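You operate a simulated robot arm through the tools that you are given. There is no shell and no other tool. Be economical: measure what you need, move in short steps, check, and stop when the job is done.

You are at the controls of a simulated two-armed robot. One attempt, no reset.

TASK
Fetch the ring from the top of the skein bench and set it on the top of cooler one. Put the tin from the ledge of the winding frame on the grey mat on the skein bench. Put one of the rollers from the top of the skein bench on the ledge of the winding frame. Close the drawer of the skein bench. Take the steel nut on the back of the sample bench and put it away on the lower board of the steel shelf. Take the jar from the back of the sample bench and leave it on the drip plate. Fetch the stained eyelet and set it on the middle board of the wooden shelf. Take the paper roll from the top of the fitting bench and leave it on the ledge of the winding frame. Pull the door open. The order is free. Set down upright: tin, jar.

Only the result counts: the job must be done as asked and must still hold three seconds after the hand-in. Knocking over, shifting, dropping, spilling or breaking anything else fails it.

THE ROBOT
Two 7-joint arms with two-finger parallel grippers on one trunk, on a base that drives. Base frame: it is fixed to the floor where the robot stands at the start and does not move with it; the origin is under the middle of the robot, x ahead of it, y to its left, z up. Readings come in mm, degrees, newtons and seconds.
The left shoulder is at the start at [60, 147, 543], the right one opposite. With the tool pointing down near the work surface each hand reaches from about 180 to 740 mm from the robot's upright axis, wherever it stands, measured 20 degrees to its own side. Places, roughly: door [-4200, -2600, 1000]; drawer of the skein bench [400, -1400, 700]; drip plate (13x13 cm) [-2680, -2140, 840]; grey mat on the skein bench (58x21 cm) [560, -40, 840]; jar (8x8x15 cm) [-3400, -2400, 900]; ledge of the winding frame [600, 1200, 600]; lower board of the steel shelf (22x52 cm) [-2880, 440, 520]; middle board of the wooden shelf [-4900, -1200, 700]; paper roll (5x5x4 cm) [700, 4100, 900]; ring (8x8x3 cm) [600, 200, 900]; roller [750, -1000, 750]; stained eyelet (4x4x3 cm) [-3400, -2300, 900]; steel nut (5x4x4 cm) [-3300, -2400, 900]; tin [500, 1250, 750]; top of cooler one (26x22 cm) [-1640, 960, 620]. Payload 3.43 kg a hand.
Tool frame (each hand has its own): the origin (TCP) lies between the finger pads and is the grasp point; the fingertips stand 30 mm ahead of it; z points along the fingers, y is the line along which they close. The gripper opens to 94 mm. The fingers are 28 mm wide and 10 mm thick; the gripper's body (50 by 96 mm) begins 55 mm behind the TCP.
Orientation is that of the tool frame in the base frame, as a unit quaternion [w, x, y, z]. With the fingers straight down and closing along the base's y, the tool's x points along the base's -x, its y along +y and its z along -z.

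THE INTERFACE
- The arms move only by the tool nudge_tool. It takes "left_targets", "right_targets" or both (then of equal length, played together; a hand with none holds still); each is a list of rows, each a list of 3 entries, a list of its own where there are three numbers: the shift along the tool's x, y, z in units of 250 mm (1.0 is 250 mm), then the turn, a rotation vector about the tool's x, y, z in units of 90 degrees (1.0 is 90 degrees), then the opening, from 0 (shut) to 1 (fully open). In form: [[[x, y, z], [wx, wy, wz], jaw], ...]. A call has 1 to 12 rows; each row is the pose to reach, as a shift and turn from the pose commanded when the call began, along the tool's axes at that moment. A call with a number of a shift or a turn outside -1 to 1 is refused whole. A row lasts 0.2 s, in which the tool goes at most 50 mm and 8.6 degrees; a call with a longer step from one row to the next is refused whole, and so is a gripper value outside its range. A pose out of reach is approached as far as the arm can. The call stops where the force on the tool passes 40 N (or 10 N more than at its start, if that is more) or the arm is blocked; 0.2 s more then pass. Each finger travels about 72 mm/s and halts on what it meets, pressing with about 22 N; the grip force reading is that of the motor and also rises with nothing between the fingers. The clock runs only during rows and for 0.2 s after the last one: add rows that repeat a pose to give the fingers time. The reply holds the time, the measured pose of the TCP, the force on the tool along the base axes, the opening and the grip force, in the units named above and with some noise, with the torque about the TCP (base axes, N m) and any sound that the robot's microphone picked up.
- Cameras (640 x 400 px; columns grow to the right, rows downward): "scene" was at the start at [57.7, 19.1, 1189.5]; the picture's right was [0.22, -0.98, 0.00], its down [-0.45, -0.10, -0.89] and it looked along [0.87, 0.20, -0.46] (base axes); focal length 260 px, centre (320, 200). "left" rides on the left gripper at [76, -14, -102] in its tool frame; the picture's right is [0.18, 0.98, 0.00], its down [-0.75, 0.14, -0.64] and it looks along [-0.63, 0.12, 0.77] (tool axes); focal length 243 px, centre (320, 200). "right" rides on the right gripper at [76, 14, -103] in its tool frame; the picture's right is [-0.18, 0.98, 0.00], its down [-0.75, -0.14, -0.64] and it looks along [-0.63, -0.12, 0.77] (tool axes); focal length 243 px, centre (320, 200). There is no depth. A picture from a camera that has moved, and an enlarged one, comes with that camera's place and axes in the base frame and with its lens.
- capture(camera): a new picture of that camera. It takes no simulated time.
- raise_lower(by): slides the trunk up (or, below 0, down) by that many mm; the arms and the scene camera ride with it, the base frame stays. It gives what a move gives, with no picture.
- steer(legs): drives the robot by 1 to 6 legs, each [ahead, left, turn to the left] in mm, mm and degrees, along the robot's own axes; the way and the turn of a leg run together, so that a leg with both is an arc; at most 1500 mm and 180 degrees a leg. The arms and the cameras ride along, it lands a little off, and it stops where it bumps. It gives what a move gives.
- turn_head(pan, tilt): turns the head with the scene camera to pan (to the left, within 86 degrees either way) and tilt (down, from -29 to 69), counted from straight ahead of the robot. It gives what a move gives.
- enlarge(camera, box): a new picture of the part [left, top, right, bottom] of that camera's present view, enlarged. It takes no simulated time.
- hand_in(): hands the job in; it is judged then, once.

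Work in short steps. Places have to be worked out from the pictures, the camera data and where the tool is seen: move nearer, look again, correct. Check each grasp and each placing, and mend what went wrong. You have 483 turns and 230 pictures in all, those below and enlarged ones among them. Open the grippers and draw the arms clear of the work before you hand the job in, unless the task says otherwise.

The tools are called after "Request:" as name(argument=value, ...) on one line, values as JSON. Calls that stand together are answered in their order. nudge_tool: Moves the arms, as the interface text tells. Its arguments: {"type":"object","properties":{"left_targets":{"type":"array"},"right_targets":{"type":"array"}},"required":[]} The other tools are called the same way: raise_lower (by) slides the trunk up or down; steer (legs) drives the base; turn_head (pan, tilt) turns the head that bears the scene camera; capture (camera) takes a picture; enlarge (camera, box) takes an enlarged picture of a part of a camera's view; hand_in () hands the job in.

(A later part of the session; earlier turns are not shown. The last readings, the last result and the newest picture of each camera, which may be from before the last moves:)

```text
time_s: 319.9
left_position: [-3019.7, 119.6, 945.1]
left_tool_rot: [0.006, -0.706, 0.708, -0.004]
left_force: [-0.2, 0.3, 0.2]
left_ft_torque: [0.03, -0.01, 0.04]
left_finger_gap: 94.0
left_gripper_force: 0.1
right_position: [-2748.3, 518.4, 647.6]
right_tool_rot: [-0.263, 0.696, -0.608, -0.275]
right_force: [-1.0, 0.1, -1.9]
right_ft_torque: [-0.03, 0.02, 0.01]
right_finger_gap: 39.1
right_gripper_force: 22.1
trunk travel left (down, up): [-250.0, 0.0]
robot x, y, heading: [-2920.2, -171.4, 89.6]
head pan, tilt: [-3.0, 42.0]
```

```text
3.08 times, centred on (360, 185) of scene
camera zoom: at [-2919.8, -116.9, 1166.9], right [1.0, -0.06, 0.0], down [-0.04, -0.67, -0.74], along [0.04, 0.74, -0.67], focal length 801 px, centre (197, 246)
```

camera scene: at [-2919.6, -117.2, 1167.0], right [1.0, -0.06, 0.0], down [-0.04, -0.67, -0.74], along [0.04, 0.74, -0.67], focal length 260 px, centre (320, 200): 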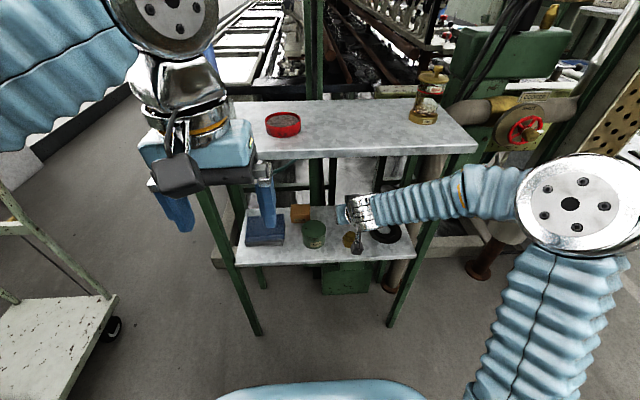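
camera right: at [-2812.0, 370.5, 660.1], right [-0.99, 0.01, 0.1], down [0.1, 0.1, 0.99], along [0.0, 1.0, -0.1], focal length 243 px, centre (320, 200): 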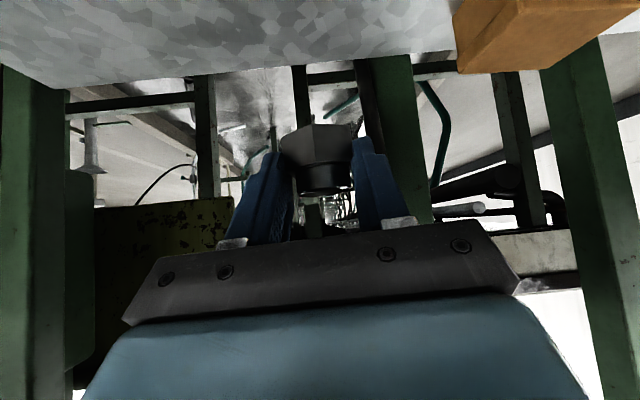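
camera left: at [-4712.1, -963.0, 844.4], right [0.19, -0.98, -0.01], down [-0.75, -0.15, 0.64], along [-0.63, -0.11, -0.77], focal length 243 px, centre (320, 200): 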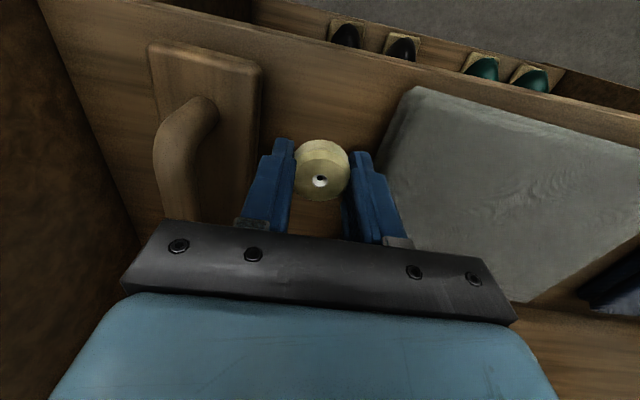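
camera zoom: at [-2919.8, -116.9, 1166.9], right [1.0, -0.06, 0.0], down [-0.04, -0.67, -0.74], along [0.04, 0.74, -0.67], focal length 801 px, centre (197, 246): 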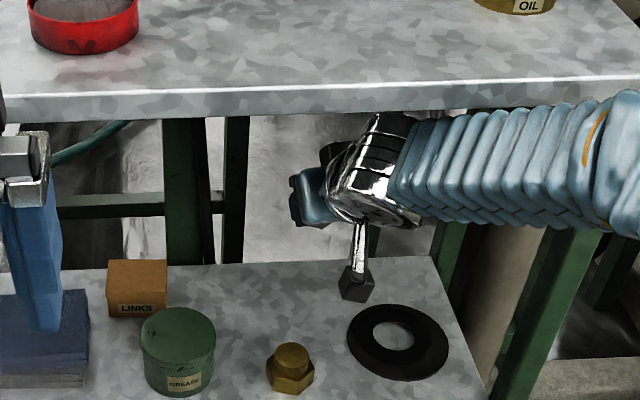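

Lower to near the board.

Request:
nudge_tool(right_targets=[[[0.113, 0, 0.056], [0, 0, 0], 0.2], [[0.198, 0, 0.141], [0, 0, 0], 0.2], [[0.235, 0, 0.178], [0, 0, 0], 0.2]])

Request:
enlarge(camera="scene", box=[260, 120, 460, 250])

Request:
capture(camera="right")

```text
time_s: 320.7
left_position: [-3020.3, 118.2, 945.5]
left_tool_rot: [0.006, -0.706, 0.708, -0.003]
left_force: [0.0, -0.3, 0.3]
left_ft_torque: [-0.04, 0.01, -0.04]
left_finger_gap: 93.9
left_gripper_force: 0.1
right_position: [-2744.4, 511.9, 574.3]
right_tool_rot: [-0.262, 0.697, -0.608, -0.276]
right_force: [0.0, 1.2, -1.5]
right_ft_torque: [-0.02, -0.02, -0.01]
right_finger_gap: 39.5
right_gripper_force: 22.2
trunk travel left (down, up): [-250.0, 0.0]
robot x, y, heading: [-2924.3, -169.9, 89.7]
head pan, tilt: [-3.0, 42.0]
```

```text
3.08 times, centred on (360, 185) of scene
camera zoom: at [-2919.6, -116.9, 1167.0], right [1.0, -0.06, 0.0], down [-0.04, -0.67, -0.74], along [0.04, 0.74, -0.67], focal length 801 px, centre (197, 246)
```

zoom: 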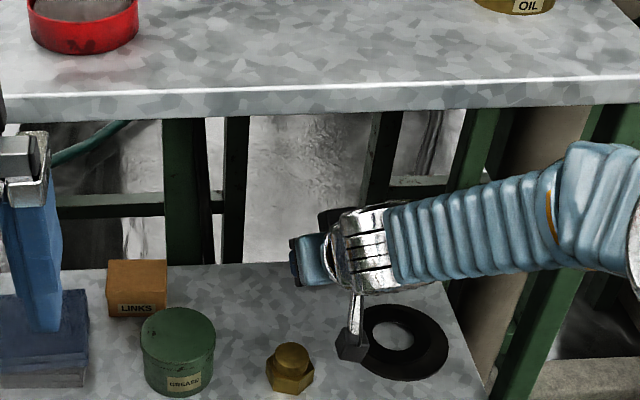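

```text
96 pictures are left
camera right: at [-2742.9, 385.3, 592.4], right [-0.99, 0.01, 0.1], down [0.1, 0.1, 0.99], along [0.0, 1.0, -0.1], focal length 243 px, centre (320, 200)
```

right: 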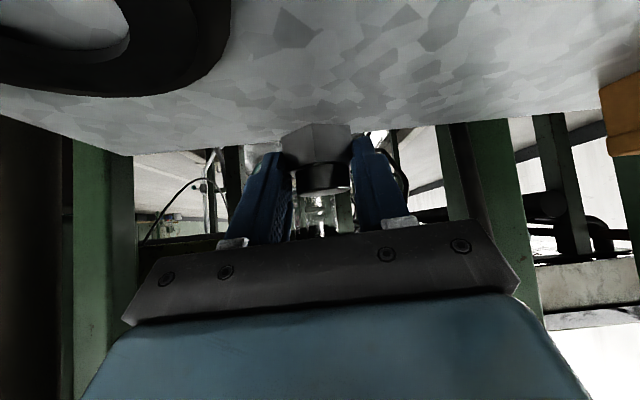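

Well inside the board. Lower to contact.

Request:
nudge_tool(right_targets=[[[0.028, 0, 0.028], [0, 0, 0], 0.2], [[0.04, 0, 0.04], [0, 0, 0], 0.2], [[0.05, 0, 0.05], [0, 0, 0], 0.2], [[0.06, 0, 0.06], [0, 0, 0], 0.2], [[0.068, 0, 0.068], [0, 0, 0], 0.2]])

```text
time_s: 321.7
left_position: [-3020.4, 118.8, 944.4]
left_tool_rot: [0.007, -0.706, 0.708, -0.002]
left_force: [0.3, 0.3, 0.0]
left_ft_torque: [0.01, 0.0, -0.03]
left_finger_gap: 94.0
left_gripper_force: 0.0
right_position: [-2744.7, 512.4, 561.8]
right_tool_rot: [-0.269, 0.694, -0.607, -0.28]
right_force: [-1.0, 0.8, 12.4]
right_ft_torque: [0.15, 0.3, 0.05]
right_finger_gap: 39.5
right_gripper_force: 22.5
trunk travel left (down, up): [-250.0, 0.0]
robot x, y, heading: [-2923.1, -166.2, 89.6]
head pan, tilt: [-3.0, 42.0]
stopped in row 5 (right hand): the force on the tool passed its limit at 42 N (the readings are from after the stop); the commanded pose is now the measured one
```

Contact. Open and withdraw along the tool axis.

Request:
nudge_tool(right_targets=[[[-0.004, 0, -0.004], [0, 0, 0], 0.5], [[-0.004, 0, -0.004], [0, 0, 0], 0.62], [[-0.004, 0, -0.004], [0, 0, 0], 0.65], [[-0.02, 0, -0.1], [0, 0, 0], 0.65], [[-0.02, 0, -0.25], [0, 0, 0], 0.65]])

Request:
capture(camera="right")

```text
time_s: 322.9
left_position: [-3019.2, 118.1, 945.1]
left_tool_rot: [0.007, -0.706, 0.708, -0.003]
left_force: [0.5, 1.0, -0.4]
left_ft_torque: [0.01, -0.02, 0.0]
left_finger_gap: 94.2
left_gripper_force: 0.0
right_position: [-2742.5, 470.6, 609.0]
right_tool_rot: [-0.265, 0.696, -0.607, -0.278]
right_force: [0.4, 0.1, -0.3]
right_ft_torque: [0.04, 0.02, 0.04]
right_finger_gap: 61.0
right_gripper_force: 0.1
trunk travel left (down, up): [-250.0, 0.0]
robot x, y, heading: [-2923.0, -173.0, 89.9]
head pan, tilt: [-3.0, 42.0]
```

```text
95 pictures are left
camera right: at [-2740.7, 344.5, 625.9], right [-0.99, 0.01, 0.1], down [0.1, 0.09, 0.99], along [0.0, 1.0, -0.09], focal length 243 px, centre (320, 200)
```

right: 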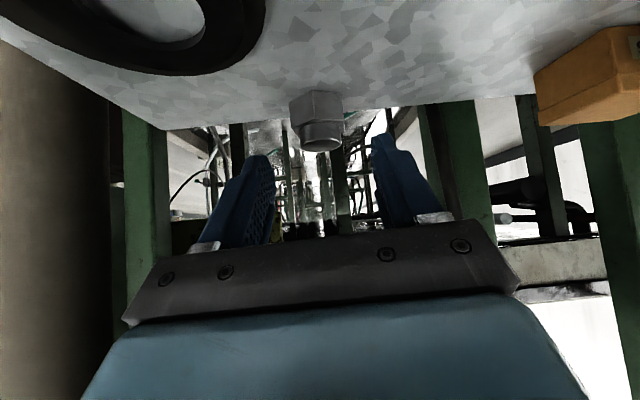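

Nut stands on the board. Withdraw fully.

Request:
nudge_tool(right_targets=[[[0.08, 0, -0.16], [0, 0, 0], 0.65], [[0.2, 0, -0.3], [0, 0, 0], 0.65], [[0.33, 0, -0.43], [0, 0, 0], 0.65], [[0.46, 0, -0.56], [0, 0, 0], 0.65], [[0.58, 0, -0.7], [0, 0, 0], 0.65]])

Request:
enlarge(camera="scene", box=[220, 110, 460, 270])

```text
time_s: 324.1
left_position: [-3018.9, 118.1, 946.1]
left_tool_rot: [0.008, -0.706, 0.708, -0.002]
left_force: [-0.3, 0.0, -0.6]
left_ft_torque: [0.02, -0.02, -0.01]
left_finger_gap: 94.1
left_gripper_force: 0.0
right_position: [-2710.6, 276.0, 641.3]
right_tool_rot: [-0.266, 0.695, -0.607, -0.278]
right_force: [0.2, -0.1, 0.3]
right_ft_torque: [0.0, -0.01, -0.01]
right_finger_gap: 61.0
right_gripper_force: 0.1
right hand out of reach, approached as far as the arm can: row 5
trunk travel left (down, up): [-250.0, 0.0]
robot x, y, heading: [-2924.8, -169.7, 89.7]
head pan, tilt: [-3.0, 42.0]
```

```text
2.50 times, centred on (340, 190) of scene
camera zoom: at [-2919.8, -117.4, 1167.0], right [1.0, -0.06, 0.0], down [-0.04, -0.67, -0.74], along [0.04, 0.74, -0.67], focal length 651 px, centre (270, 225)
```

zoom: 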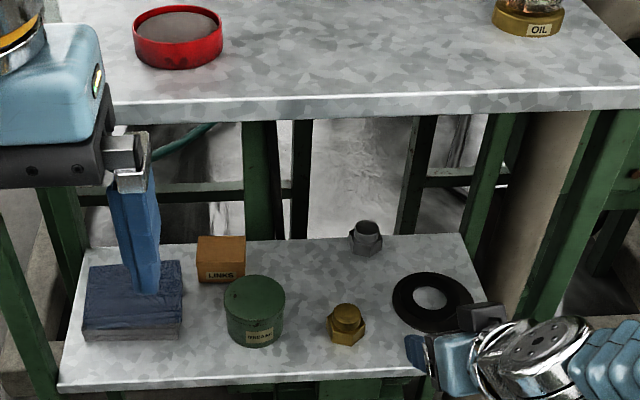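

Nut is on the lower board. Back off and restore the right hand.

Request:
steer(legs=[[-350, 0, 0]])

Request:
nudge_tool(right_targets=[[[-0.125, 0, -0.125], [0, 0, 0], 1], [[-0.25, 0, -0.25], [0, 0.08, 0], 1], [[-0.375, 0, -0.375], [0, 0.16, 0], 1], [[-0.5, 0, -0.5], [0, 0.25, 0], 1], [[-0.625, 0, -0.625], [0, 0.33, 0], 1], [[-0.75, 0, -0.75], [0, 0.42, 0], 1], [[-0.8, 0, -0.8], [0, 0.5, 0], 1]])

Request:
steer(legs=[[-500, 0, 0], [0, 0, 180], [300, -800, 0]])

Request:
turn_head(pan=0, tilt=15)

Request:
capture(camera="scene")

```text
time_s: 326.4
left_position: [-3023.1, -233.8, 945.2]
left_tool_rot: [0.007, -0.705, 0.709, -0.003]
left_force: [-0.6, 0.1, -0.1]
left_ft_torque: [-0.01, 0.0, 0.01]
left_finger_gap: 94.3
left_gripper_force: 0.1
right_position: [-2712.9, -75.6, 639.1]
right_tool_rot: [-0.266, 0.695, -0.608, -0.278]
right_force: [0.0, 1.1, -0.3]
right_ft_torque: [0.02, 0.02, -0.03]
right_finger_gap: 61.2
right_gripper_force: 0.1
trunk travel left (down, up): [-250.0, 0.0]
robot x, y, heading: [-2926.5, -522.5, 89.5]
head pan, tilt: [-3.0, 42.0]
```

```text
time_s: 328.0
left_position: [-3022.6, -234.8, 945.7]
left_tool_rot: [0.007, -0.706, 0.708, -0.002]
left_force: [0.1, 0.8, -1.0]
left_ft_torque: [0.01, -0.02, -0.01]
left_finger_gap: 93.9
left_gripper_force: 0.0
right_position: [-2724.4, -76.7, 923.8]
right_tool_rot: [-0.012, 0.748, -0.663, 0.01]
right_force: [-0.1, 0.2, 0.1]
right_ft_torque: [0.02, 0.02, 0.01]
right_finger_gap: 94.1
right_gripper_force: 0.0
trunk travel left (down, up): [-250.0, 0.0]
robot x, y, heading: [-2927.6, -519.4, 89.3]
head pan, tilt: [-3.0, 42.0]
```

```text
time_s: 342.3
left_position: [-3709.6, -1520.7, 945.7]
left_tool_rot: [-0.003, 0.747, 0.664, -0.007]
left_force: [-0.7, 0.9, -0.2]
left_ft_torque: [-0.04, 0.02, 0.03]
left_finger_gap: 94.1
left_gripper_force: 0.1
right_position: [-4023.9, -1644.6, 922.9]
right_tool_rot: [-0.011, 0.705, 0.709, -0.013]
right_force: [-0.4, 0.1, -0.1]
right_ft_torque: [-0.02, 0.0, 0.0]
right_finger_gap: 93.9
right_gripper_force: 0.1
trunk travel left (down, up): [-250.0, 0.0]
robot x, y, heading: [-3772.3, -1224.1, -96.7]
head pan, tilt: [-3.0, 42.0]
```

```text
time_s: 343.2
left_position: [-3707.8, -1521.1, 946.4]
left_tool_rot: [-0.003, 0.748, 0.664, -0.008]
left_force: [-0.5, 0.4, 0.3]
left_ft_torque: [0.01, 0.0, 0.01]
left_finger_gap: 93.8
left_gripper_force: 0.0
right_position: [-4023.8, -1641.8, 924.3]
right_tool_rot: [-0.01, 0.705, 0.709, -0.013]
right_force: [-0.2, -0.1, -0.3]
right_ft_torque: [-0.01, 0.03, -0.01]
right_finger_gap: 94.1
right_gripper_force: 0.2
trunk travel left (down, up): [-250.0, 0.0]
robot x, y, heading: [-3776.5, -1215.5, -96.9]
head pan, tilt: [0.0, 15.0]
```

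```text
93 pictures are left
camera scene: at [-3781.6, -1287.0, 1209.4], right [-0.99, 0.12, 0.0], down [0.03, 0.26, -0.97], along [-0.12, -0.96, -0.26], focal length 260 px, centre (320, 200)
```

scene: 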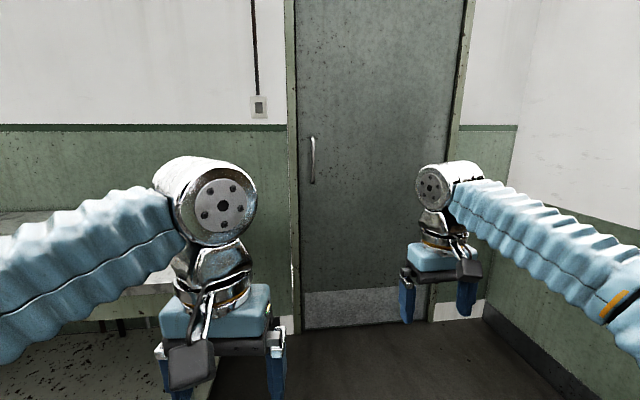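

Door handle: vertical bar at about x≈-3900, y≈-2590, z≈955–1175; hinge on the right. I'll go in front with the left hand turned horizontal.

Request:
steer(legs=[[0, 0, 6.9], [380, -270, 0]])

Request:
nudge_tool(left_targets=[[[0, 0, 0.0], [0, -0.09, 0], 1], [[0, 0, 0.0], [0, -0.18, 0], 1], [[0, 0, 0], [0, -0.27, 0], 1], [[0, 0, 0], [0, -0.36, 0], 1], [[0, 0, 0], [0, -0.45, 0], 1], [[0, 0, 0], [0, -0.54, 0], 1], [[0, 0, 0], [0, -0.63, 0], 1], [[0, 0, 0], [0, -0.72, 0], 1], [[0, 0, 0], [0, -0.81, 0], 1], [[0, 0, 0], [0, -0.9, 0], 1], [[0, 0, 0], [0, -0.99, 0], 1]])

Request:
capture(camera="scene")

Request:
capture(camera="left")

```text
time_s: 346.5
left_position: [-3951.3, -1885.2, 945.3]
left_tool_rot: [-0.003, 0.709, 0.706, -0.007]
left_force: [-0.1, 0.5, 0.2]
left_ft_torque: [0.01, -0.01, 0.01]
left_finger_gap: 94.0
left_gripper_force: 0.0
right_position: [-4250.3, -2043.0, 923.8]
right_tool_rot: [-0.009, 0.664, 0.748, -0.013]
right_force: [-0.4, -0.1, 0.9]
right_ft_torque: [-0.03, -0.01, -0.01]
right_finger_gap: 93.9
right_gripper_force: 0.1
trunk travel left (down, up): [-250.0, 0.0]
robot x, y, heading: [-4046.8, -1595.6, -90.6]
head pan, tilt: [0.0, 15.0]
```

```text
time_s: 348.9
left_position: [-3950.6, -1884.6, 945.1]
left_tool_rot: [0.494, 0.5, 0.505, -0.502]
left_force: [0.4, 0.4, -0.6]
left_ft_torque: [-0.01, 0.01, -0.02]
left_finger_gap: 93.9
left_gripper_force: 0.0
right_position: [-4250.4, -2041.8, 922.7]
right_tool_rot: [-0.009, 0.664, 0.748, -0.013]
right_force: [-0.4, -1.2, 1.2]
right_ft_torque: [0.01, -0.01, -0.05]
right_finger_gap: 94.0
right_gripper_force: 0.1
trunk travel left (down, up): [-250.0, 0.0]
robot x, y, heading: [-4050.0, -1593.3, -90.4]
head pan, tilt: [0.0, 15.0]
```

```text
92 pictures are left
camera scene: at [-4049.7, -1661.2, 1209.5], right [-1.0, 0.01, 0.0], down [0.0, 0.26, -0.97], along [-0.01, -0.97, -0.26], focal length 260 px, centre (320, 200)
```

scene: 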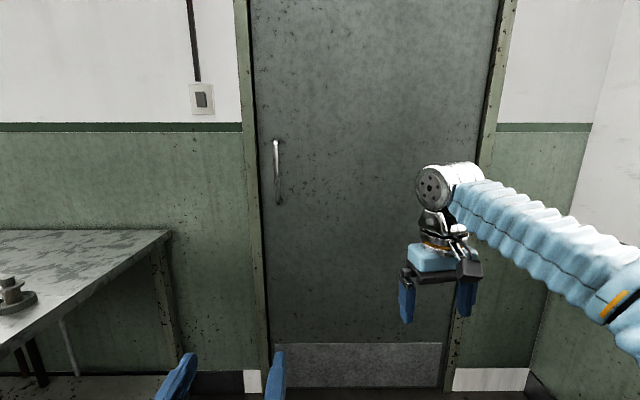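

```text
91 pictures are left
camera left: at [-3965.5, -1781.7, 870.3], right [0.98, 0.0, -0.2], down [0.15, 0.63, 0.76], along [0.12, -0.77, 0.62], focal length 243 px, centre (320, 200)
```

left: 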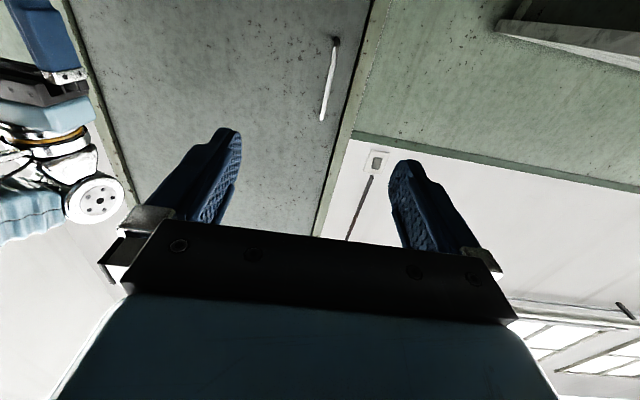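

Handle bar at x≈-3904, y≈-2595. Retract the right hand, drive forward 330 mm, align the left hand.

Request:
nudge_tool(right_targets=[[[0.15, 0, -0.05], [0, 0, 0], 1], [[0.3, 0, -0.1], [0, 0, 0], 1], [[0.42, 0, -0.15], [0, 0, 0], 1], [[0.5, 0, -0.2], [0, 0, 0], 1]], left_targets=[[[-0.08, 0.05, 0], [0, 0, 0], 1], [[-0.15, 0.1, 0.05], [0, 0, 0], 1], [[-0.22, 0.15, 0.1], [0, 0, 0], 1], [[-0.22, 0.19, 0.2], [0, 0, 0], 1]])

Request:
steer(legs=[[330, 0, 0.4]])

Request:
capture(camera="left")

Request:
capture(camera="scene")

```text
time_s: 349.9
left_position: [-3901.7, -1933.7, 1000.0]
left_tool_rot: [0.494, 0.499, 0.505, -0.501]
left_force: [-0.6, -1.0, -0.9]
left_ft_torque: [0.04, -0.01, -0.02]
left_finger_gap: 94.0
left_gripper_force: 0.1
right_position: [-4263.4, -1917.8, 975.0]
right_tool_rot: [-0.009, 0.663, 0.748, -0.013]
right_force: [1.3, 0.0, -1.2]
right_ft_torque: [-0.03, 0.02, 0.0]
right_finger_gap: 93.9
right_gripper_force: 0.0
trunk travel left (down, up): [-250.0, 0.0]
robot x, y, heading: [-4048.1, -1598.0, -90.4]
head pan, tilt: [0.0, 15.0]
```

```text
time_s: 352.1
left_position: [-3902.8, -2268.4, 1000.5]
left_tool_rot: [0.495, 0.499, 0.506, -0.501]
left_force: [1.1, 0.6, 0.2]
left_ft_torque: [-0.03, -0.02, 0.0]
left_finger_gap: 94.1
left_gripper_force: 0.0
right_position: [-4264.8, -2254.6, 973.5]
right_tool_rot: [-0.009, 0.661, 0.75, -0.013]
right_force: [0.2, 0.3, -0.2]
right_ft_torque: [-0.02, 0.01, -0.02]
right_finger_gap: 93.8
right_gripper_force: 0.1
trunk travel left (down, up): [-250.0, 0.0]
robot x, y, heading: [-4052.7, -1933.9, -89.9]
head pan, tilt: [0.0, 15.0]
```

```text
90 pictures are left
camera left: at [-3917.8, -2166.2, 925.4], right [0.98, 0.0, -0.2], down [0.15, 0.64, 0.76], along [0.13, -0.77, 0.62], focal length 243 px, centre (320, 200)
```

left: 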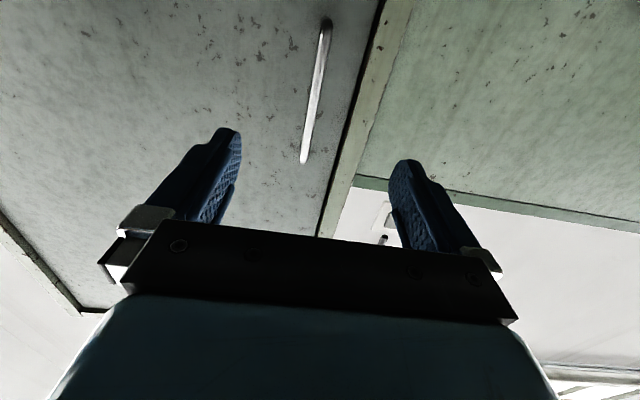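

```text
89 pictures are left
camera scene: at [-4051.6, -1996.7, 1209.5], right [-1.0, 0.0, 0.0], down [0.0, 0.26, -0.97], along [0.0, -0.97, -0.26], focal length 260 px, centre (320, 200)
```

scene: 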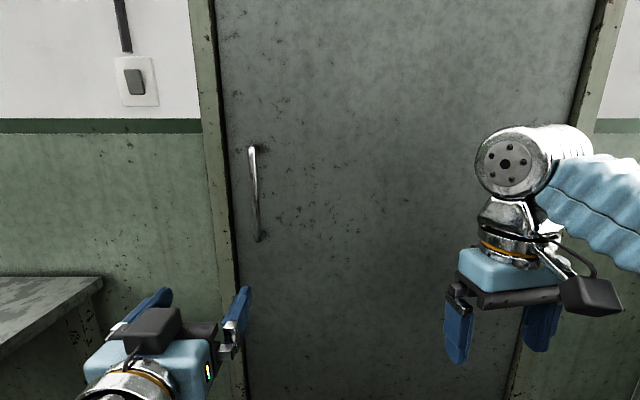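

Aligned. Advance 210 mm, then check.

Request:
nudge_tool(left_targets=[[[0, 0, 0.17], [0, 0, 0], 1], [[0, 0.0, 0.34], [0, 0, 0], 1], [[0, 0.0, 0.51], [0, 0, 0], 1], [[0, 0.0, 0.68], [0, 0, 0], 1], [[0, 0.0, 0.84], [0, 0, 0], 1]])

Request:
capture(camera="left")

Request:
capture(camera="scene")

```text
time_s: 353.3
left_position: [-3901.5, -2479.0, 999.6]
left_tool_rot: [0.494, 0.499, 0.506, -0.501]
left_force: [0.4, -0.2, 0.7]
left_ft_torque: [-0.03, -0.01, -0.01]
left_finger_gap: 94.0
left_gripper_force: 0.1
right_position: [-4265.0, -2255.4, 973.3]
right_tool_rot: [-0.009, 0.662, 0.749, -0.013]
right_force: [0.1, 0.3, 0.5]
right_ft_torque: [-0.04, 0.02, 0.03]
right_finger_gap: 94.0
right_gripper_force: 0.1
trunk travel left (down, up): [-250.0, 0.0]
robot x, y, heading: [-4051.0, -1932.6, -90.1]
head pan, tilt: [0.0, 15.0]
```

```text
88 pictures are left
camera left: at [-3916.4, -2376.1, 924.8], right [0.98, 0.0, -0.2], down [0.15, 0.64, 0.76], along [0.13, -0.77, 0.62], focal length 243 px, centre (320, 200)
```

left: 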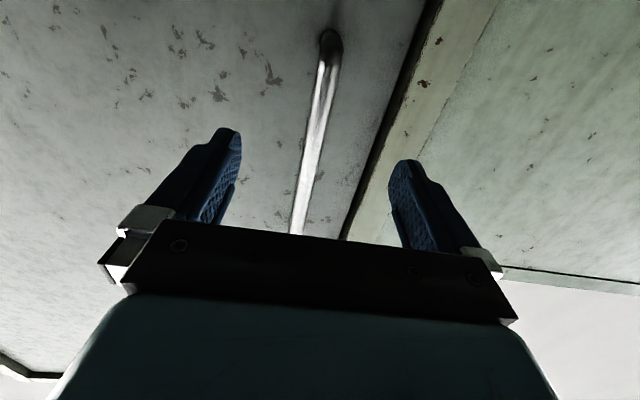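

```text
87 pictures are left
camera scene: at [-4051.5, -1996.7, 1209.4], right [-1.0, 0.0, 0.0], down [0.0, 0.26, -0.97], along [0.0, -0.97, -0.26], focal length 260 px, centre (320, 200)
```

scene: 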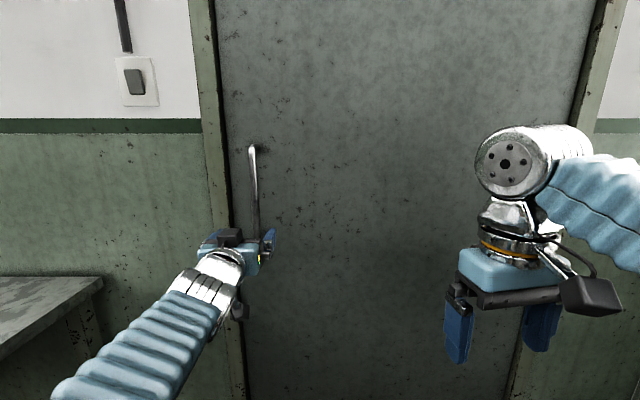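

Bar is centred between the fingers. Advance 95 mm and close.

Request:
nudge_tool(left_targets=[[[0, -0.005, 0.15], [0, 0, 0], 1], [[0, -0.01, 0.3], [0, 0, 0], 1], [[0, -0.01, 0.38], [0, 0, 0], 1]])

Request:
capture(camera="left")

Request:
enlarge(camera="scene", box=[160, 120, 360, 290])

```text
time_s: 354.1
left_position: [-3905.4, -2574.7, 999.7]
left_tool_rot: [0.494, 0.498, 0.506, -0.501]
left_force: [0.4, -0.1, -0.2]
left_ft_torque: [0.01, 0.01, 0.02]
left_finger_gap: 93.7
left_gripper_force: 0.2
right_position: [-4264.0, -2255.1, 973.8]
right_tool_rot: [-0.01, 0.662, 0.75, -0.013]
right_force: [0.1, 0.3, -0.5]
right_ft_torque: [0.0, 0.0, 0.01]
right_finger_gap: 94.1
right_gripper_force: 0.0
trunk travel left (down, up): [-250.0, 0.0]
robot x, y, heading: [-4050.4, -1934.8, -90.2]
head pan, tilt: [0.0, 15.0]
```

```text
86 pictures are left
camera left: at [-3921.2, -2471.9, 925.3], right [0.98, 0.0, -0.2], down [0.15, 0.64, 0.76], along [0.13, -0.77, 0.62], focal length 243 px, centre (320, 200)
```

left: 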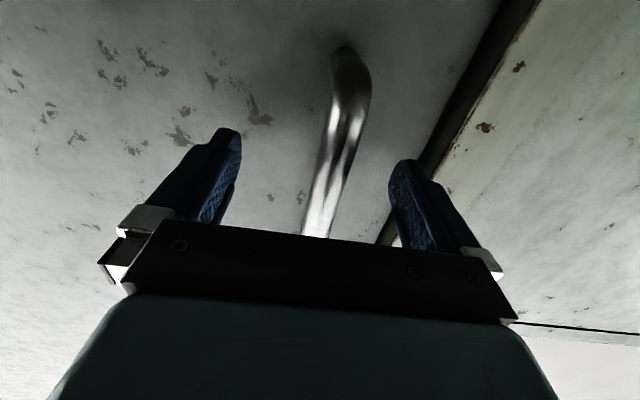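

```text
2.35 times, centred on (260, 205) of scene
camera zoom: at [-4051.6, -1996.9, 1209.4], right [-1.0, 0.0, 0.0], down [0.0, 0.26, -0.97], along [0.0, -0.97, -0.26], focal length 613 px, centre (461, 188)
```

zoom: 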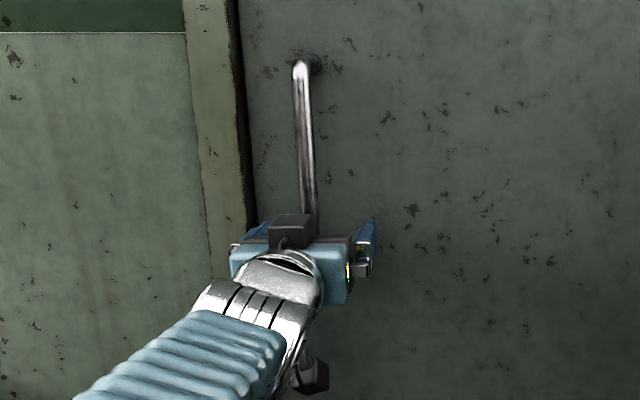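

Bar lies between the fingers near the pads. Close.

Request:
nudge_tool(left_targets=[[[0, 0, 0], [0, 0, 0], 0.7], [[0, 0, 0], [0, 0, 0], 0.4], [[0, 0, 0], [0, 0, 0], 0.1], [[0, 0, 0], [0, 0, 0], 0.0], [[0, 0, 0], [0, 0, 0], 0.0], [[0, 0, 0], [0, 0, 0], 0.0]])

Request:
capture(camera="left")

```text
time_s: 355.5
left_position: [-3901.8, -2573.1, 999.9]
left_tool_rot: [0.495, 0.498, 0.507, -0.5]
left_force: [24.2, 0.5, 5.7]
left_ft_torque: [0.46, -1.15, 0.16]
left_finger_gap: 22.1
left_gripper_force: 45.4
right_position: [-4263.3, -2254.9, 974.9]
right_tool_rot: [-0.011, 0.662, 0.749, -0.014]
right_force: [0.6, 0.1, -0.5]
right_ft_torque: [-0.01, -0.02, 0.01]
right_finger_gap: 94.0
right_gripper_force: 0.1
trunk travel left (down, up): [-250.0, 0.0]
robot x, y, heading: [-4048.4, -1934.0, -90.1]
head pan, tilt: [0.0, 15.0]
```

```text
84 pictures are left
camera left: at [-3917.6, -2471.3, 925.1], right [0.98, 0.01, -0.2], down [0.15, 0.64, 0.76], along [0.13, -0.77, 0.62], focal length 243 px, centre (320, 200)
```

left: 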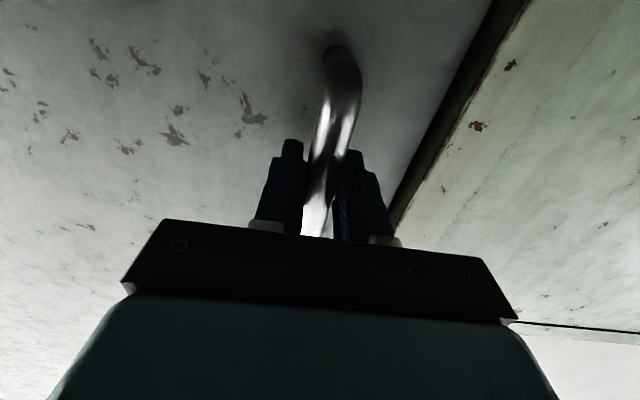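

Bar is gripped. Try pulling back 60 mm with the arm.

Request:
nudge_tool(left_targets=[[[0, 0.01, -0.04], [0, 0, 0], 0], [[0, 0.0, -0.09], [0, 0, 0], 0], [[0, -0.01, -0.14], [0, 0, 0], 0], [[0, -0.02, -0.19], [0, 0, 0], 0], [[0, -0.03, -0.24], [0, 0, 0], 0]])

Request:
capture(camera="scene")

```text
time_s: 356.7
left_position: [-3908.3, -2511.5, 999.5]
left_tool_rot: [0.495, 0.496, 0.507, -0.502]
left_force: [29.3, 5.9, 18.9]
left_ft_torque: [0.52, -1.03, 0.02]
left_finger_gap: 22.0
left_gripper_force: 44.9
right_position: [-4262.9, -2254.3, 975.6]
right_tool_rot: [-0.01, 0.661, 0.75, -0.015]
right_force: [-0.1, -0.2, -0.2]
right_ft_torque: [0.02, 0.04, -0.01]
right_finger_gap: 94.1
right_gripper_force: 0.1
trunk travel left (down, up): [-250.0, 0.0]
robot x, y, heading: [-4048.4, -1933.0, -89.9]
head pan, tilt: [0.0, 15.0]
```

```text
83 pictures are left
camera scene: at [-4048.7, -1995.1, 1209.7], right [-1.0, 0.0, 0.0], down [0.0, 0.26, -0.97], along [0.0, -0.97, -0.26], focal length 260 px, centre (320, 200)
```

scene: 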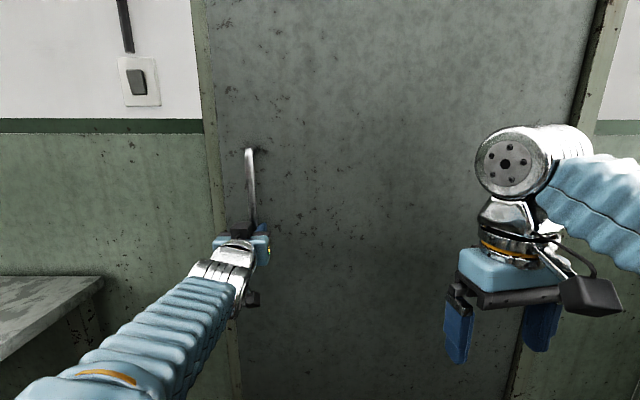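

Door is opening. Continue pulling ~100 mm along the arc with the hand rotating along.

Request:
nudge_tool(left_targets=[[[0, 0.02, -0.05], [-0.015, 0, 0], 0], [[0, 0.015, -0.1], [-0.03, 0, 0], 0], [[0, 0.005, -0.16], [-0.05, 0, 0], 0], [[0, -0.01, -0.22], [-0.065, 0, 0], 0], [[0, -0.025, -0.28], [-0.08, 0, 0], 0], [[0, -0.045, -0.34], [-0.1, 0, 0], 0], [[0, -0.07, -0.4], [-0.12, 0, 0], 0]])

```text
time_s: 357.9
left_position: [-3919.4, -2458.4, 999.2]
left_tool_rot: [0.516, 0.471, 0.533, -0.478]
left_force: [-10.0, -3.5, 4.1]
left_ft_torque: [-0.55, -1.14, -0.15]
left_finger_gap: 21.9
left_gripper_force: 44.9
right_position: [-4266.2, -2255.0, 973.7]
right_tool_rot: [-0.01, 0.663, 0.749, -0.013]
right_force: [0.0, -0.2, -0.4]
right_ft_torque: [0.06, -0.03, 0.02]
right_finger_gap: 93.9
right_gripper_force: 0.1
trunk travel left (down, up): [-250.0, 0.0]
robot x, y, heading: [-4054.7, -1930.9, -90.4]
head pan, tilt: [0.0, 15.0]
stopped in row 5 (left hand): the force on the tool passed its limit at 60 N (the readings are from after the stop); the commanded pose is now the measured one
```

Force limit hit but geometry agrees (door ≈9°). Continue along the computed arc more slowly.

Request:
nudge_tool(left_targets=[[[0, -0.004, -0.03], [-0.007, 0, 0], 0], [[0, -0.009, -0.06], [-0.014, 0, 0], 0], [[0, -0.016, -0.099], [-0.022, 0, 0], 0], [[0, -0.022, -0.13], [-0.03, 0, 0], 0], [[0, -0.029, -0.165], [-0.037, 0, 0], 0], [[0, -0.036, -0.197], [-0.044, 0, 0], 0], [[0, -0.043, -0.23], [-0.052, 0, 0], 0], [[0, -0.051, -0.262], [-0.06, 0, 0], 0], [[0, -0.059, -0.295], [-0.067, 0, 0], 0], [[0, -0.068, -0.328], [-0.074, 0, 0], 0], [[0, -0.077, -0.36], [-0.082, 0, 0], 0], [[0, -0.086, -0.391], [-0.089, 0, 0], 0]])

```text
time_s: 358.2
left_position: [-3919.8, -2456.2, 999.2]
left_tool_rot: [0.514, 0.469, 0.534, -0.48]
left_force: [-9.7, -4.0, 2.6]
left_ft_torque: [0.03, -1.11, -0.13]
left_finger_gap: 22.0
left_gripper_force: 45.2
right_position: [-4267.6, -2254.2, 973.6]
right_tool_rot: [-0.009, 0.662, 0.749, -0.012]
right_force: [-0.2, 0.2, -0.4]
right_ft_torque: [0.02, -0.03, -0.02]
right_finger_gap: 94.0
right_gripper_force: 0.1
trunk travel left (down, up): [-250.0, 0.0]
robot x, y, heading: [-4049.7, -1934.0, -90.3]
head pan, tilt: [0.0, 15.0]
stopped in row 1 (left hand): the force on the tool passed its limit at 46 N (the readings are from after the stop); the commanded pose is now the measured one
```

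Request:
capture(camera="scene")

Request:
capture(camera="left")

```text
82 pictures are left
camera scene: at [-4054.1, -1997.4, 1209.3], right [-1.0, 0.01, 0.0], down [0.0, 0.26, -0.97], along [-0.01, -0.97, -0.26], focal length 260 px, centre (320, 200)
```

scene: 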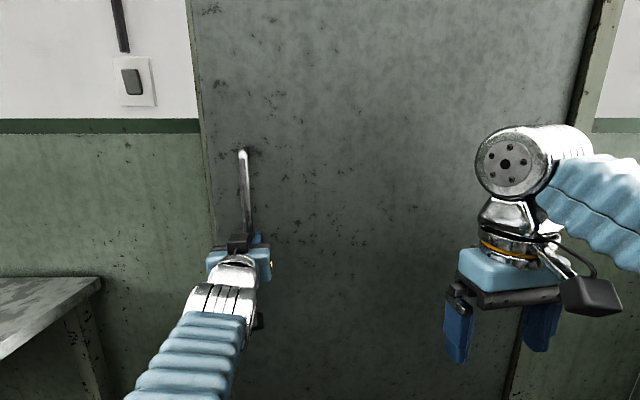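

```text
81 pictures are left
camera left: at [-3946.3, -2355.1, 925.0], right [0.97, 0.1, -0.21], down [0.1, 0.65, 0.76], along [0.21, -0.76, 0.62], focal length 243 px, centre (320, 200)
```

left: 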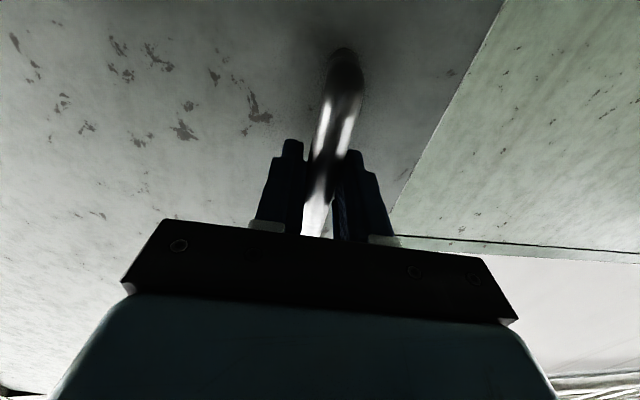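

Retry with smaller steps (~4 mm per row).

Request:
nudge_tool(left_targets=[[[0, -0.002, -0.014], [-0.003, 0, 0], 0], [[0, -0.004, -0.028], [-0.006, 0, 0], 0], [[0, -0.006, -0.043], [-0.01, 0, 0], 0], [[0, -0.008, -0.058], [-0.013, 0, 0], 0], [[0, -0.011, -0.074], [-0.017, 0, 0], 0], [[0, -0.014, -0.09], [-0.02, 0, 0], 0], [[0, -0.017, -0.107], [-0.024, 0, 0], 0], [[0, -0.02, -0.124], [-0.028, 0, 0], 0], [[0, -0.024, -0.142], [-0.032, 0, 0], 0], [[0, -0.028, -0.16], [-0.036, 0, 0], 0], [[0, -0.032, -0.178], [-0.04, 0, 0], 0], [[0, -0.036, -0.197], [-0.044, 0, 0], 0]])

```text
time_s: 358.7
left_position: [-3918.4, -2454.3, 999.5]
left_tool_rot: [0.513, 0.465, 0.538, -0.481]
left_force: [-11.0, -3.9, 2.6]
left_ft_torque: [0.1, -1.13, -0.14]
left_finger_gap: 22.0
left_gripper_force: 45.2
right_position: [-4268.3, -2254.8, 974.6]
right_tool_rot: [-0.009, 0.663, 0.748, -0.013]
right_force: [-0.2, -0.1, 0.3]
right_ft_torque: [0.01, 0.01, 0.01]
right_finger_gap: 93.9
right_gripper_force: 0.1
trunk travel left (down, up): [-250.0, 0.0]
robot x, y, heading: [-4047.7, -1932.0, -90.2]
head pan, tilt: [0.0, 15.0]
stopped in row 2 (left hand): the force on the tool passed its limit at 44 N (the readings are from after the stop); the commanded pose is now the measured one
```

Try pulling without rotating the hand.

Request:
nudge_tool(left_targets=[[[0, 0, -0.02], [0, 0, 0], 0], [[0, -0.002, -0.05], [0, 0, 0], 0], [[0, -0.005, -0.08], [0, 0, 0], 0], [[0, -0.008, -0.11], [0, 0, 0], 0], [[0, -0.012, -0.14], [0, 0, 0], 0]])

```text
time_s: 359.4
left_position: [-3922.6, -2444.1, 999.6]
left_tool_rot: [0.51, 0.466, 0.538, -0.483]
left_force: [-10.1, -1.9, -1.1]
left_ft_torque: [0.09, -1.14, -0.08]
left_finger_gap: 21.9
left_gripper_force: 44.9
right_position: [-4268.2, -2254.8, 973.3]
right_tool_rot: [-0.009, 0.663, 0.749, -0.012]
right_force: [-0.2, 0.4, 0.5]
right_ft_torque: [0.02, -0.03, 0.0]
right_finger_gap: 93.8
right_gripper_force: 0.0
trunk travel left (down, up): [-250.0, 0.0]
robot x, y, heading: [-4052.4, -1933.4, -90.5]
head pan, tilt: [0.0, 15.0]
stopped in row 3 (left hand): the force on the tool passed its limit at 46 N (the readings are from after the stop); the commanded pose is now the measured one
```

Resistance is near the force limit; use the base to pull instead: a short backward leg along the arc.

Request:
steer(legs=[[-65, -20, 0]])

Request:
capture(camera="scene")

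```text
time_s: 360.4
left_position: [-3941.5, -2379.7, 998.4]
left_tool_rot: [0.509, 0.467, 0.538, -0.483]
left_force: [-24.8, -7.4, -2.2]
left_ft_torque: [0.02, -1.26, -0.47]
left_finger_gap: 19.1
left_gripper_force: 44.9
right_position: [-4288.7, -2189.7, 974.8]
right_tool_rot: [-0.009, 0.663, 0.748, -0.013]
right_force: [0.0, -1.0, -0.4]
right_ft_torque: [0.0, 0.01, 0.0]
right_finger_gap: 94.1
right_gripper_force: 0.0
trunk travel left (down, up): [-250.0, 0.0]
robot x, y, heading: [-4075.1, -1871.0, -90.4]
head pan, tilt: [0.0, 15.0]
```

```text
80 pictures are left
camera scene: at [-4075.3, -1933.0, 1209.4], right [-1.0, 0.01, 0.0], down [0.0, 0.26, -0.97], along [-0.01, -0.97, -0.26], focal length 260 px, centre (320, 200)
```

scene: 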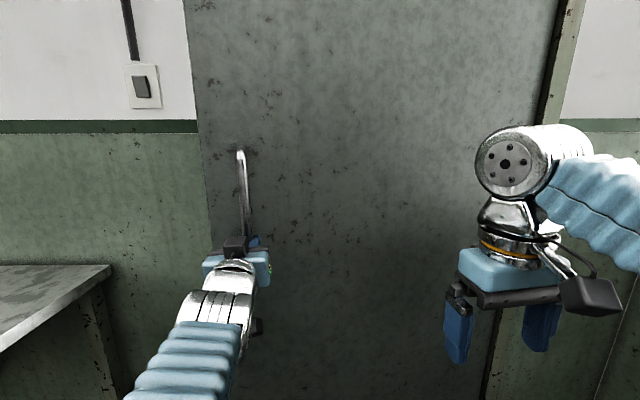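

Works (door ≈16°). Continue with two more legs along the arc.

Request:
steer(legs=[[-69, -35, 0], [-65, -38, 0]])

Request:
capture(camera="scene")

```text
time_s: 362.0
left_position: [-3988.0, -2273.4, 997.7]
left_tool_rot: [0.513, 0.462, 0.542, -0.479]
left_force: [6.8, 1.6, 5.7]
left_ft_torque: [0.06, -1.5, 0.34]
left_finger_gap: 18.9
left_gripper_force: 45.5
right_position: [-4340.5, -2085.2, 974.8]
right_tool_rot: [-0.008, 0.664, 0.748, -0.014]
right_force: [-0.2, -0.1, 0.7]
right_ft_torque: [-0.02, 0.0, 0.02]
right_finger_gap: 94.0
right_gripper_force: 0.1
trunk travel left (down, up): [-250.0, 0.0]
robot x, y, heading: [-4123.8, -1764.1, -90.2]
head pan, tilt: [0.0, 15.0]
stopped in leg 2: the force on the tool passed its limit at 58 N (the readings are from after the stop); the commanded pose is now the measured one
```

```text
79 pictures are left
camera scene: at [-4126.9, -1827.5, 1209.6], right [-1.0, 0.01, 0.0], down [0.0, 0.26, -0.97], along [-0.01, -0.97, -0.26], focal length 260 px, centre (320, 200)
```

scene: 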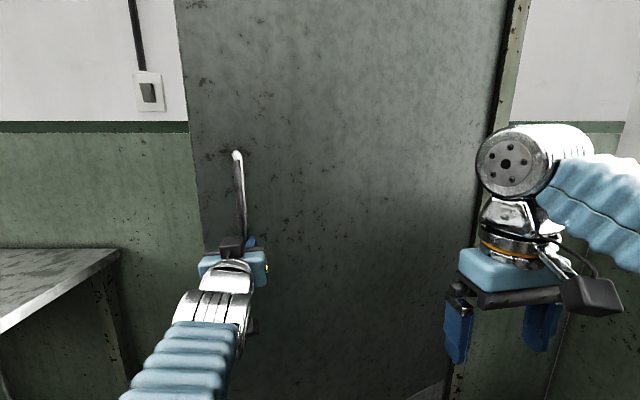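

Continue (door ≈25°).

Request:
steer(legs=[[-55, -40, 0]])

Request:
steer(legs=[[-52, -42, 3]])

Request:
capture(camera="scene")

```text
time_s: 363.1
left_position: [-4016.4, -2222.9, 998.8]
left_tool_rot: [0.513, 0.46, 0.545, -0.478]
left_force: [7.0, 3.9, 5.7]
left_ft_torque: [0.11, -1.53, 0.38]
left_finger_gap: 18.9
left_gripper_force: 45.4
right_position: [-4376.1, -2034.0, 975.4]
right_tool_rot: [-0.008, 0.662, 0.749, -0.014]
right_force: [0.3, 0.2, 0.8]
right_ft_torque: [-0.03, 0.02, 0.0]
right_finger_gap: 94.2
right_gripper_force: 0.0
trunk travel left (down, up): [-250.0, 0.0]
robot x, y, heading: [-4161.0, -1710.4, -90.5]
head pan, tilt: [0.0, 15.0]
stopped in leg 1: the force on the tool passed its limit at 41 N (the readings are from after the stop); the commanded pose is now the measured one
```

```text
time_s: 364.0
left_position: [-4039.9, -2189.2, 998.3]
left_tool_rot: [0.518, 0.459, 0.545, -0.473]
left_force: [-4.6, -5.4, -0.6]
left_ft_torque: [0.08, -1.53, -0.19]
left_finger_gap: 18.6
left_gripper_force: 45.0
right_position: [-4394.4, -2012.2, 973.8]
right_tool_rot: [-0.007, 0.651, 0.759, -0.012]
right_force: [-0.7, 0.9, -0.2]
right_ft_torque: [-0.03, -0.03, 0.0]
right_finger_gap: 94.1
right_gripper_force: 0.0
trunk travel left (down, up): [-250.0, 0.0]
robot x, y, heading: [-4188.4, -1682.4, -88.4]
head pan, tilt: [0.0, 15.0]
stopped in leg 1: the force on the tool passed its limit at 49 N (the readings are from after the stop); the commanded pose is now the measured one
```

```text
78 pictures are left
camera scene: at [-4188.6, -1747.5, 1209.4], right [-1.0, -0.02, 0.0], down [-0.01, 0.26, -0.97], along [0.02, -0.97, -0.26], focal length 260 px, centre (320, 200)
```

scene: 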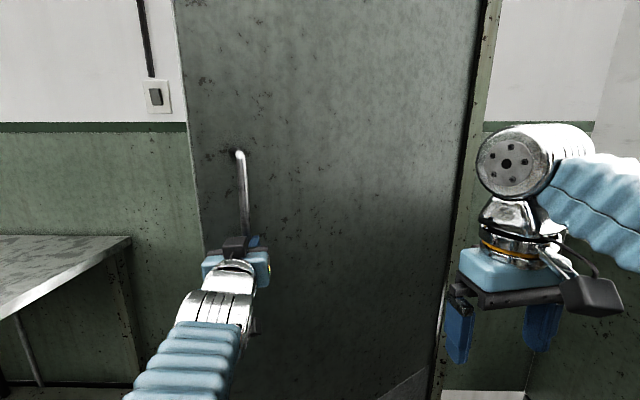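

Door ≈34°. A couple more legs.

Request:
steer(legs=[[-50, -50, 3]])

Request:
steer(legs=[[-42, -48, 3]])

Request:
steer(legs=[[-40, -50, 3]])

Request:
capture(camera="scene")

```text
time_s: 364.9
left_position: [-4057.9, -2164.6, 998.2]
left_tool_rot: [0.524, 0.457, 0.546, -0.468]
left_force: [-4.0, -4.6, -2.2]
left_ft_torque: [0.1, -1.48, -0.27]
left_finger_gap: 18.3
left_gripper_force: 44.9
right_position: [-4410.6, -1993.4, 975.4]
right_tool_rot: [-0.008, 0.643, 0.766, -0.013]
right_force: [0.4, -0.3, 0.9]
right_ft_torque: [-0.02, -0.01, -0.02]
right_finger_gap: 93.9
right_gripper_force: 0.0
trunk travel left (down, up): [-250.0, 0.0]
robot x, y, heading: [-4214.7, -1662.0, -87.2]
head pan, tilt: [0.0, 15.0]
stopped in leg 1: the force on the tool passed its limit at 47 N (the readings are from after the stop); the commanded pose is now the measured one
```

```text
time_s: 365.9
left_position: [-4083.3, -2134.0, 997.9]
left_tool_rot: [0.529, 0.453, 0.549, -0.462]
left_force: [-4.5, -5.4, -1.0]
left_ft_torque: [0.22, -1.48, -0.24]
left_finger_gap: 18.4
left_gripper_force: 45.3
right_position: [-4435.3, -1974.3, 974.4]
right_tool_rot: [-0.007, 0.63, 0.776, -0.013]
right_force: [-0.9, 0.6, 0.5]
right_ft_torque: [-0.04, -0.04, 0.0]
right_finger_gap: 94.0
right_gripper_force: 0.1
trunk travel left (down, up): [-250.0, 0.0]
robot x, y, heading: [-4245.1, -1638.3, -85.5]
head pan, tilt: [0.0, 15.0]
stopped in leg 1: the force on the tool passed its limit at 44 N (the readings are from after the stop); the commanded pose is now the measured one
```

```text
time_s: 366.8
left_position: [-4108.7, -2107.5, 998.4]
left_tool_rot: [0.536, 0.449, 0.552, -0.454]
left_force: [-5.8, -6.8, -1.9]
left_ft_torque: [0.3, -1.44, -0.22]
left_finger_gap: 18.0
left_gripper_force: 45.1
right_position: [-4459.7, -1958.3, 974.6]
right_tool_rot: [-0.007, 0.617, 0.786, -0.013]
right_force: [0.4, 0.1, -0.2]
right_ft_torque: [-0.01, 0.01, -0.03]
right_finger_gap: 94.1
right_gripper_force: 0.0
trunk travel left (down, up): [-250.0, 0.0]
robot x, y, heading: [-4282.0, -1614.3, -83.7]
head pan, tilt: [0.0, 15.0]
stopped in leg 1: the force on the tool passed its limit at 44 N (the readings are from after the stop); the commanded pose is now the measured one
```

```text
77 pictures are left
camera scene: at [-4277.4, -1678.2, 1209.4], right [-0.99, -0.11, 0.0], down [-0.03, 0.26, -0.97], along [0.11, -0.96, -0.26], focal length 260 px, centre (320, 200)
```

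scene: 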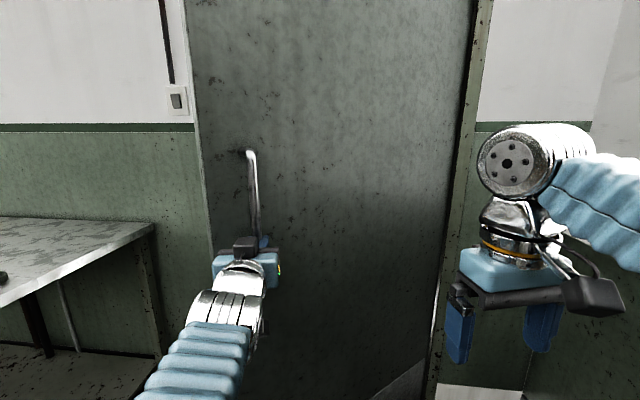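

Door ≈42° open. Now release the handle and retreat, to then push the door from behind its edge.

Request:
nudge_tool(left_targets=[[[0, 0, 0], [0, 0, 0], 0.4], [[0, 0, 0], [0, 0, 0], 0.8], [[0, 0, 0], [0, 0, 0], 1], [[0, 0, 0], [0, 0, 0], 1], [[0, 0, -0.12], [0, 0, 0], 1], [[0, 0, -0.3], [0, 0, 0], 1], [[0, 0, -0.48], [0, 0, 0], 1]])

Request:
capture(camera="scene")

```text
time_s: 368.4
left_position: [-4123.5, -1989.1, 996.6]
left_tool_rot: [0.536, 0.446, 0.554, -0.455]
left_force: [1.0, -0.8, -0.6]
left_ft_torque: [-0.02, -0.03, -0.01]
left_finger_gap: 94.1
left_gripper_force: 0.1
right_position: [-4458.0, -1958.2, 975.6]
right_tool_rot: [-0.006, 0.618, 0.786, -0.013]
right_force: [-0.8, 0.6, 1.0]
right_ft_torque: [0.02, 0.0, 0.0]
right_finger_gap: 94.0
right_gripper_force: 0.1
trunk travel left (down, up): [-250.0, 0.0]
robot x, y, heading: [-4283.6, -1613.4, -83.6]
head pan, tilt: [0.0, 15.0]
```

```text
76 pictures are left
camera scene: at [-4276.5, -1677.6, 1209.5], right [-0.99, -0.11, 0.0], down [-0.03, 0.26, -0.97], along [0.11, -0.96, -0.26], focal length 260 px, centre (320, 200)
```

scene: 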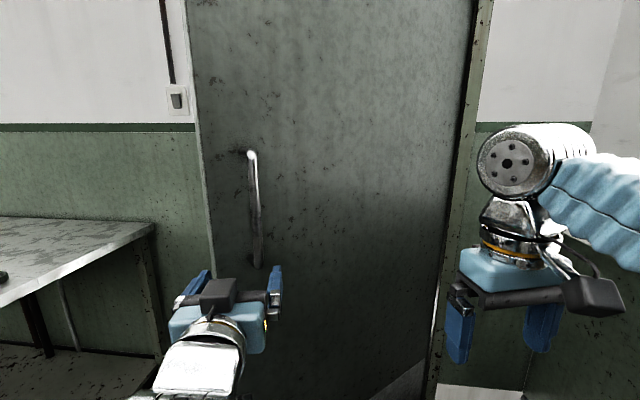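

Door stays. Tuck the right hand toward the centre, close the left gripper, then reposition to the bench side.

Request:
nudge_tool(right_targets=[[[0, 0.15, -0.03], [0, 0, 0], 0.6], [[0.03, 0.3, -0.06], [0, 0, 0], 0.2], [[0.05, 0.45, -0.1], [0, 0, 0], 0], [[0.05, 0.58, -0.1], [0, 0, 0], 0]], left_targets=[[[0, 0, -0.05], [0, 0, 0], 0.7], [[0, 0.05, -0.1], [0, 0, 0], 0.3], [[0, 0.1, -0.15], [0, 0, 0], 0], [[0, 0.15, -0.2], [0, 0, 0], 0]])

Request:
steer(legs=[[-80, 0, 0], [0, 400, 0], [0, 0, -6.4]])

Request:
capture(camera="scene")

```text
time_s: 369.4
left_position: [-4101.0, -1937.2, 997.4]
left_tool_rot: [0.534, 0.449, 0.555, -0.454]
left_force: [-1.0, -1.9, -0.6]
left_ft_torque: [-0.04, 0.01, 0.13]
left_finger_gap: 0.0
left_gripper_force: 22.1
right_position: [-4319.6, -1914.5, 993.3]
right_tool_rot: [-0.006, 0.615, 0.788, -0.011]
right_force: [-2.7, -3.8, -0.8]
right_ft_torque: [0.32, -0.19, -0.02]
right_finger_gap: 0.0
right_gripper_force: 21.7
trunk travel left (down, up): [-250.0, 0.0]
robot x, y, heading: [-4285.5, -1613.1, -83.5]
head pan, tilt: [0.0, 15.0]
```

```text
time_s: 373.1
left_position: [-3751.2, -1831.8, 999.5]
left_tool_rot: [0.505, 0.48, 0.525, -0.489]
left_force: [-0.2, 0.0, 0.4]
left_ft_torque: [0.01, 0.02, -0.04]
left_finger_gap: 0.1
left_gripper_force: 22.0
right_position: [-3966.0, -1782.6, 995.7]
right_tool_rot: [-0.008, 0.666, 0.746, -0.014]
right_force: [0.2, -0.4, 0.4]
right_ft_torque: [0.04, -0.02, -0.01]
right_finger_gap: 0.0
right_gripper_force: 21.7
trunk travel left (down, up): [-250.0, 0.0]
robot x, y, heading: [-3891.7, -1491.8, -91.1]
head pan, tilt: [0.0, 15.0]
```

```text
75 pictures are left
camera scene: at [-3895.6, -1556.7, 1209.5], right [-1.0, 0.01, 0.0], down [0.0, 0.26, -0.97], along [-0.01, -0.97, -0.26], focal length 260 px, centre (320, 200)
```

scene: 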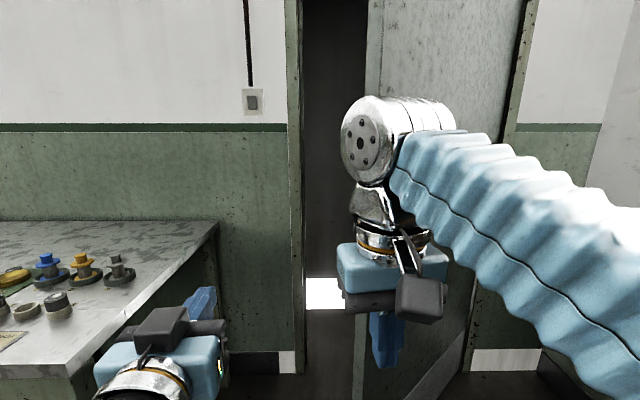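

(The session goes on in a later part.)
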